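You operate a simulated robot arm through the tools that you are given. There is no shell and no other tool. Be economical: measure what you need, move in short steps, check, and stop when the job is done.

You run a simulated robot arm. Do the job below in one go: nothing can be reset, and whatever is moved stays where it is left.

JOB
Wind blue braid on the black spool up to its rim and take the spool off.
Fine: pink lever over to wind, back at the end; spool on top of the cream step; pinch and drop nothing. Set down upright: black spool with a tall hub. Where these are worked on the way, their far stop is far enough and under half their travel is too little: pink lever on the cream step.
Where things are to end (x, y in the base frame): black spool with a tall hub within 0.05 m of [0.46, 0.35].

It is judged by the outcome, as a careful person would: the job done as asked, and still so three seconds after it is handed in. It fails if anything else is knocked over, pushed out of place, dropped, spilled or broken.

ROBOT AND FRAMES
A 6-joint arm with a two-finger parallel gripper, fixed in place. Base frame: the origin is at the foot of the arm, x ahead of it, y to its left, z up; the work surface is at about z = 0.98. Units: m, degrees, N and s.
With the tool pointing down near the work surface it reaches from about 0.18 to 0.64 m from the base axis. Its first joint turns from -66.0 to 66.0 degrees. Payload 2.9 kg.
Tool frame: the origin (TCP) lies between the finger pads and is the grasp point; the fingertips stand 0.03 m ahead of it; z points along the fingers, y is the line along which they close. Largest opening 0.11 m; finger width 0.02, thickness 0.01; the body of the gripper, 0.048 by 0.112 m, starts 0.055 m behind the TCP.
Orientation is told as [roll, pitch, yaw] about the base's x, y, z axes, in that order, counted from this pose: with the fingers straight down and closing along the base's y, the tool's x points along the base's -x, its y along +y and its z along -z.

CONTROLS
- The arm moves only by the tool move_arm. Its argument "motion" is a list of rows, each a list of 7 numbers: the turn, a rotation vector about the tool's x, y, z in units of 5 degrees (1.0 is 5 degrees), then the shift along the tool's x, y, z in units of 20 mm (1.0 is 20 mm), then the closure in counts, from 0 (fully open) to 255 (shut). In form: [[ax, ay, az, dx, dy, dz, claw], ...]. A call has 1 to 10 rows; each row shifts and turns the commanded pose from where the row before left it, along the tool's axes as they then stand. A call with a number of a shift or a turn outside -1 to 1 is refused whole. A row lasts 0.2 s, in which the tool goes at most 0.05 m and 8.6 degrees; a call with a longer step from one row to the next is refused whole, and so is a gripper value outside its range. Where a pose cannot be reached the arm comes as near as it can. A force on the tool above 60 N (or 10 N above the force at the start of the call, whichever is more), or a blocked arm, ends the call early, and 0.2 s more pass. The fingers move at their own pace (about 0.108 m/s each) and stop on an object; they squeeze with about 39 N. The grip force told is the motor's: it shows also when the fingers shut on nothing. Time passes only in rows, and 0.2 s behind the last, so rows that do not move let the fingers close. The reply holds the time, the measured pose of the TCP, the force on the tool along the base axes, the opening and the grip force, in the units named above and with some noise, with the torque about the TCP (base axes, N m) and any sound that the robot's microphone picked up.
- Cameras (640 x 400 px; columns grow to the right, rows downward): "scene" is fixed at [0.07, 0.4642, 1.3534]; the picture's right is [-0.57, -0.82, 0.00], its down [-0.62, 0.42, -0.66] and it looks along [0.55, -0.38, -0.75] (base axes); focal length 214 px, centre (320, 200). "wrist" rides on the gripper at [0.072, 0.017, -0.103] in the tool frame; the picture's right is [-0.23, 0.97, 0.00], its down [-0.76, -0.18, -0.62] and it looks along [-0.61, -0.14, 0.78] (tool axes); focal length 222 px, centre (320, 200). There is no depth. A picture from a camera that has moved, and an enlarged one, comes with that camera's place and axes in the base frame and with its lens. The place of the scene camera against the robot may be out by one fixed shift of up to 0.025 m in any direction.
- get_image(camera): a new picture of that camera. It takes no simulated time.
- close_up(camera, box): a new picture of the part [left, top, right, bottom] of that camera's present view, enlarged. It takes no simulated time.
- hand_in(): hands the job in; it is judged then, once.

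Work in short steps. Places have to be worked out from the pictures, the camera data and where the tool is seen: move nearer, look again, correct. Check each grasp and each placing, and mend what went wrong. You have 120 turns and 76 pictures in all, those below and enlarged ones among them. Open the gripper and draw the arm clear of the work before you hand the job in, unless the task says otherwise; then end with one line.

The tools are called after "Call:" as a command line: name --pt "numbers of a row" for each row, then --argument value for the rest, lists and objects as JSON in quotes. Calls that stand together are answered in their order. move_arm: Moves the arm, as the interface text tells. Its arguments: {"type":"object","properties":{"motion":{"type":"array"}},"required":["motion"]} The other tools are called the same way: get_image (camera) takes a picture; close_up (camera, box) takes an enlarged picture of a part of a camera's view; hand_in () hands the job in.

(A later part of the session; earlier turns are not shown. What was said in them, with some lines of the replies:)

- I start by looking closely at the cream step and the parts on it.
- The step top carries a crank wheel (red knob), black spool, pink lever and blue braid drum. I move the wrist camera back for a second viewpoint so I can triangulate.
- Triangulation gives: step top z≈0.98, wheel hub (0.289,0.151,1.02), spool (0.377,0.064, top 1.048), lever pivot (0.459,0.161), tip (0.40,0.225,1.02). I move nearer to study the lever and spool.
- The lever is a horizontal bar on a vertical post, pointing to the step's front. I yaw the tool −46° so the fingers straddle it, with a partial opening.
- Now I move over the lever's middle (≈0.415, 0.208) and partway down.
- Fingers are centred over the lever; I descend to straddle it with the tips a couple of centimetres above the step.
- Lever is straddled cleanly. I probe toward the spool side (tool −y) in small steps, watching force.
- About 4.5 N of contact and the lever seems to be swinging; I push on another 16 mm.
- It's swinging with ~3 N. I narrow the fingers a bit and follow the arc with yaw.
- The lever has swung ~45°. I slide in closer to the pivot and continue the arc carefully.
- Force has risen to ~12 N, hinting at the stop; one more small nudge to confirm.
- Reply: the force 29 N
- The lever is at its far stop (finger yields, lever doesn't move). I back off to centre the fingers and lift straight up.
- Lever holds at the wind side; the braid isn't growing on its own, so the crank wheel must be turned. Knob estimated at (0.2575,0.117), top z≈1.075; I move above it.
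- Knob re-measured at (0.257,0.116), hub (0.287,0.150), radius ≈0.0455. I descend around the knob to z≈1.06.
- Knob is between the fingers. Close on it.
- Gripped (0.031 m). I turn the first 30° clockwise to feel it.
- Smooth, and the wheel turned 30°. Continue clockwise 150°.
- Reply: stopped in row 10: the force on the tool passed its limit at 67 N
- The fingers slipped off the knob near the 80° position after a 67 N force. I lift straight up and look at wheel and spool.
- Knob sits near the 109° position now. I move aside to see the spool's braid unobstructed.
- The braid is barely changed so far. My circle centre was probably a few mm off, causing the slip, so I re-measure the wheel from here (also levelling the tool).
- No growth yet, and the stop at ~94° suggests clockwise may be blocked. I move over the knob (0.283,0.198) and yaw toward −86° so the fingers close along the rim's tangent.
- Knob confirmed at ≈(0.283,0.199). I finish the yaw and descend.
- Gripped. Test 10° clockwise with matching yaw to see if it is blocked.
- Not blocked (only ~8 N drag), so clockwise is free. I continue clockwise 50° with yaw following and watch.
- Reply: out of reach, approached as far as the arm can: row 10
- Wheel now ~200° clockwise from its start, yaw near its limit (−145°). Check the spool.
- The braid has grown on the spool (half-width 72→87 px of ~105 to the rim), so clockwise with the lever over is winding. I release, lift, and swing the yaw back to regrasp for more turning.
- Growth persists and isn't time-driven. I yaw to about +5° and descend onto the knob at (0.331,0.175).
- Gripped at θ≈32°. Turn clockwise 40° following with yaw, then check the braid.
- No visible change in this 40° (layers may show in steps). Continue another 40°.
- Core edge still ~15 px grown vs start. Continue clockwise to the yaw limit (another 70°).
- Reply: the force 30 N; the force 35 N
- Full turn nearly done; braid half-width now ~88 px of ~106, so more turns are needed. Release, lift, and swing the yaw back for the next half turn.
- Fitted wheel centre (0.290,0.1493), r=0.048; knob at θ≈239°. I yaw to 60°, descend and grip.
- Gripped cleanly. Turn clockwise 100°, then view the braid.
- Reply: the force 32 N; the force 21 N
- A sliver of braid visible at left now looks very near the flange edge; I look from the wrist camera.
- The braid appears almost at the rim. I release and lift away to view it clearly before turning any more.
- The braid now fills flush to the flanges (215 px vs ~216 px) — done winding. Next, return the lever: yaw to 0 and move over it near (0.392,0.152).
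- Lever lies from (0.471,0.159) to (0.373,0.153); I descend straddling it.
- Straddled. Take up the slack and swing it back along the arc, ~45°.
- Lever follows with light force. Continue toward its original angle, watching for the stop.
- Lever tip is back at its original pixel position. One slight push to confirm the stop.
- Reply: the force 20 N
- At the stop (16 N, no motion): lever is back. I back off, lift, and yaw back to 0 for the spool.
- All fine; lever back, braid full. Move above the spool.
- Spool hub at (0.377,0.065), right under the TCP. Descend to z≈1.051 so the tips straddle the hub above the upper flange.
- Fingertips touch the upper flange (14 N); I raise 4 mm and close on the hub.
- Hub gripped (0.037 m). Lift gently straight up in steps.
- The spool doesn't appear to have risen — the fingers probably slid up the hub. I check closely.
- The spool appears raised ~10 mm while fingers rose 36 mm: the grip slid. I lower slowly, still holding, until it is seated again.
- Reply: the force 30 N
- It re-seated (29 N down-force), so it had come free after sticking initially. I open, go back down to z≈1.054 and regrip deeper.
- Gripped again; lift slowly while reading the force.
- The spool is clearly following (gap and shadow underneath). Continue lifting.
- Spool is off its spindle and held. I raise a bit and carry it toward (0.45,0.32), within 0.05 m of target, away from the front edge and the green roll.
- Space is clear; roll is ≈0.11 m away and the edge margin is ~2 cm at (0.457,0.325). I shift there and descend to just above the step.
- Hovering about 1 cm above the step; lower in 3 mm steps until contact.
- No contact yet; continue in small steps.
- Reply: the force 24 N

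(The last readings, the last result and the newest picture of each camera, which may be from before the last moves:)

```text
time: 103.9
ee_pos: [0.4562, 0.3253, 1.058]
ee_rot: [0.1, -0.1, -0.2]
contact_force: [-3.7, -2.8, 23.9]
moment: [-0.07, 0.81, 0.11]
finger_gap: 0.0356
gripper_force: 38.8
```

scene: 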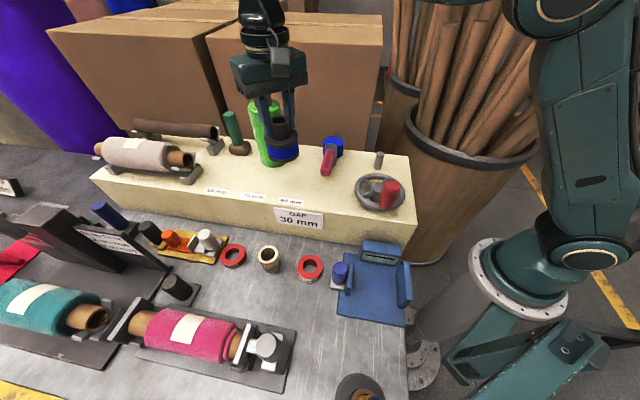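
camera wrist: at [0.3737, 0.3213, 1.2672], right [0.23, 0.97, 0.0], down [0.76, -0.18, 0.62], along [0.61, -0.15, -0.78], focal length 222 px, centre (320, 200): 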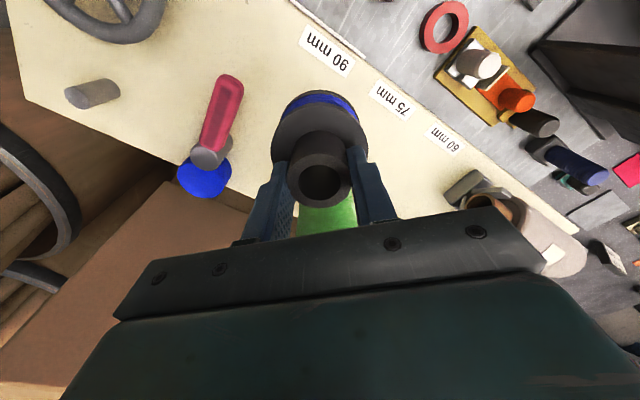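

The spool is seated (24 N). Relieve slightly, open, and lift straight up.

Call:
move_arm --pt "0 0 0 0 0 -0.1 255" --pt "0 0 0 0 0 0 150" --pt "0 0 0 0 0 0 100" --pt "0 0 0 0 0 0 95" --pt "0 0 0 0 0 -0.5 95" --pt "0 0 0 0 0 -1 95" --pt "0 0 0 0 0 -1 95" --pt "0 0 0 0 0 -1 95" --pt "0 0 0 0 0 -1 95" --pt "0 0 0 0 0 -1 95"

Call:
move_arm --pt "0 0 0 0.7 0 -1 95" --pt "0 0 0 1 -0.8 -0.5 95" --pt "0 0 0 1 -1 0 95" --pt "0 0 0 1 -1 0 95" --pt "0 0 0 1 -1 0 95" --pt "0 0 0 1 -1 0 95" --pt "0 0 0 0 -1 0 95" --pt "0 0 0 0 -1 0 95" --pt "0 0 0 0 0 0 0" --pt "0 0 0 0 0 0 0"

Call:
close_up --camera "scene" --box '[200, 80, 430, 230]'

Call:
get_image --camera "wrist"

```text
time: 106.1
ee_pos: [0.4573, 0.326, 1.168]
ee_rot: [-0.1, 0.0, -0.1]
contact_force: [0.1, 0.7, -0.3]
moment: [-0.03, 0.0, -0.01]
finger_gap: 0.069
gripper_force: 0.1
```

```text
time: 108.3
ee_pos: [0.3415, 0.1906, 1.1994]
ee_rot: [-0.1, 0.0, -0.2]
contact_force: [0.6, -0.2, -0.2]
moment: [0.03, 0.04, 0.0]
finger_gap: 0.1099
gripper_force: 0.0
```

```text
2.67 times, centred on (315, 155) of scene
camera zoom: at [0.07, 0.4642, 1.3534], right [-0.57, -0.82, 0.0], down [-0.62, 0.42, -0.66], along [0.55, -0.38, -0.75], focal length 572 px, centre (333, 320)
```

zoom: 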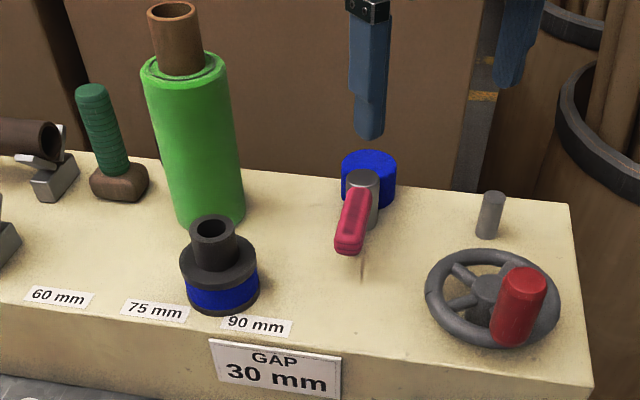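

```text
9 pictures are left
camera wrist: at [0.2707, 0.2088, 1.3023], right [0.23, 0.97, 0.0], down [0.76, -0.18, 0.62], along [0.61, -0.15, -0.78], focal length 222 px, centre (320, 200)
```

wrist: 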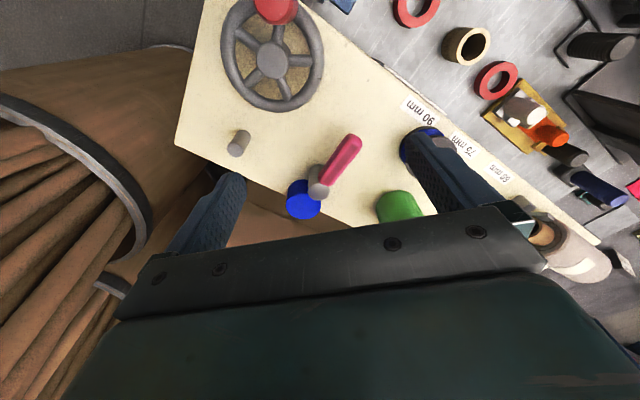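

The spool stands upright and full at about (0.456, 0.325), on top of the step. The lever is back, nothing else has moved, and the gripper is open and clear, so I hand in.

Call:
hand_in

```text
The job is handed in.
```

The black spool is wound with blue braid flush to its rim, off its spindle and standing upright on the cream step at about (0.456, 0.325), roughly 0.025 m from the target; the pink lever is back at its start stop.
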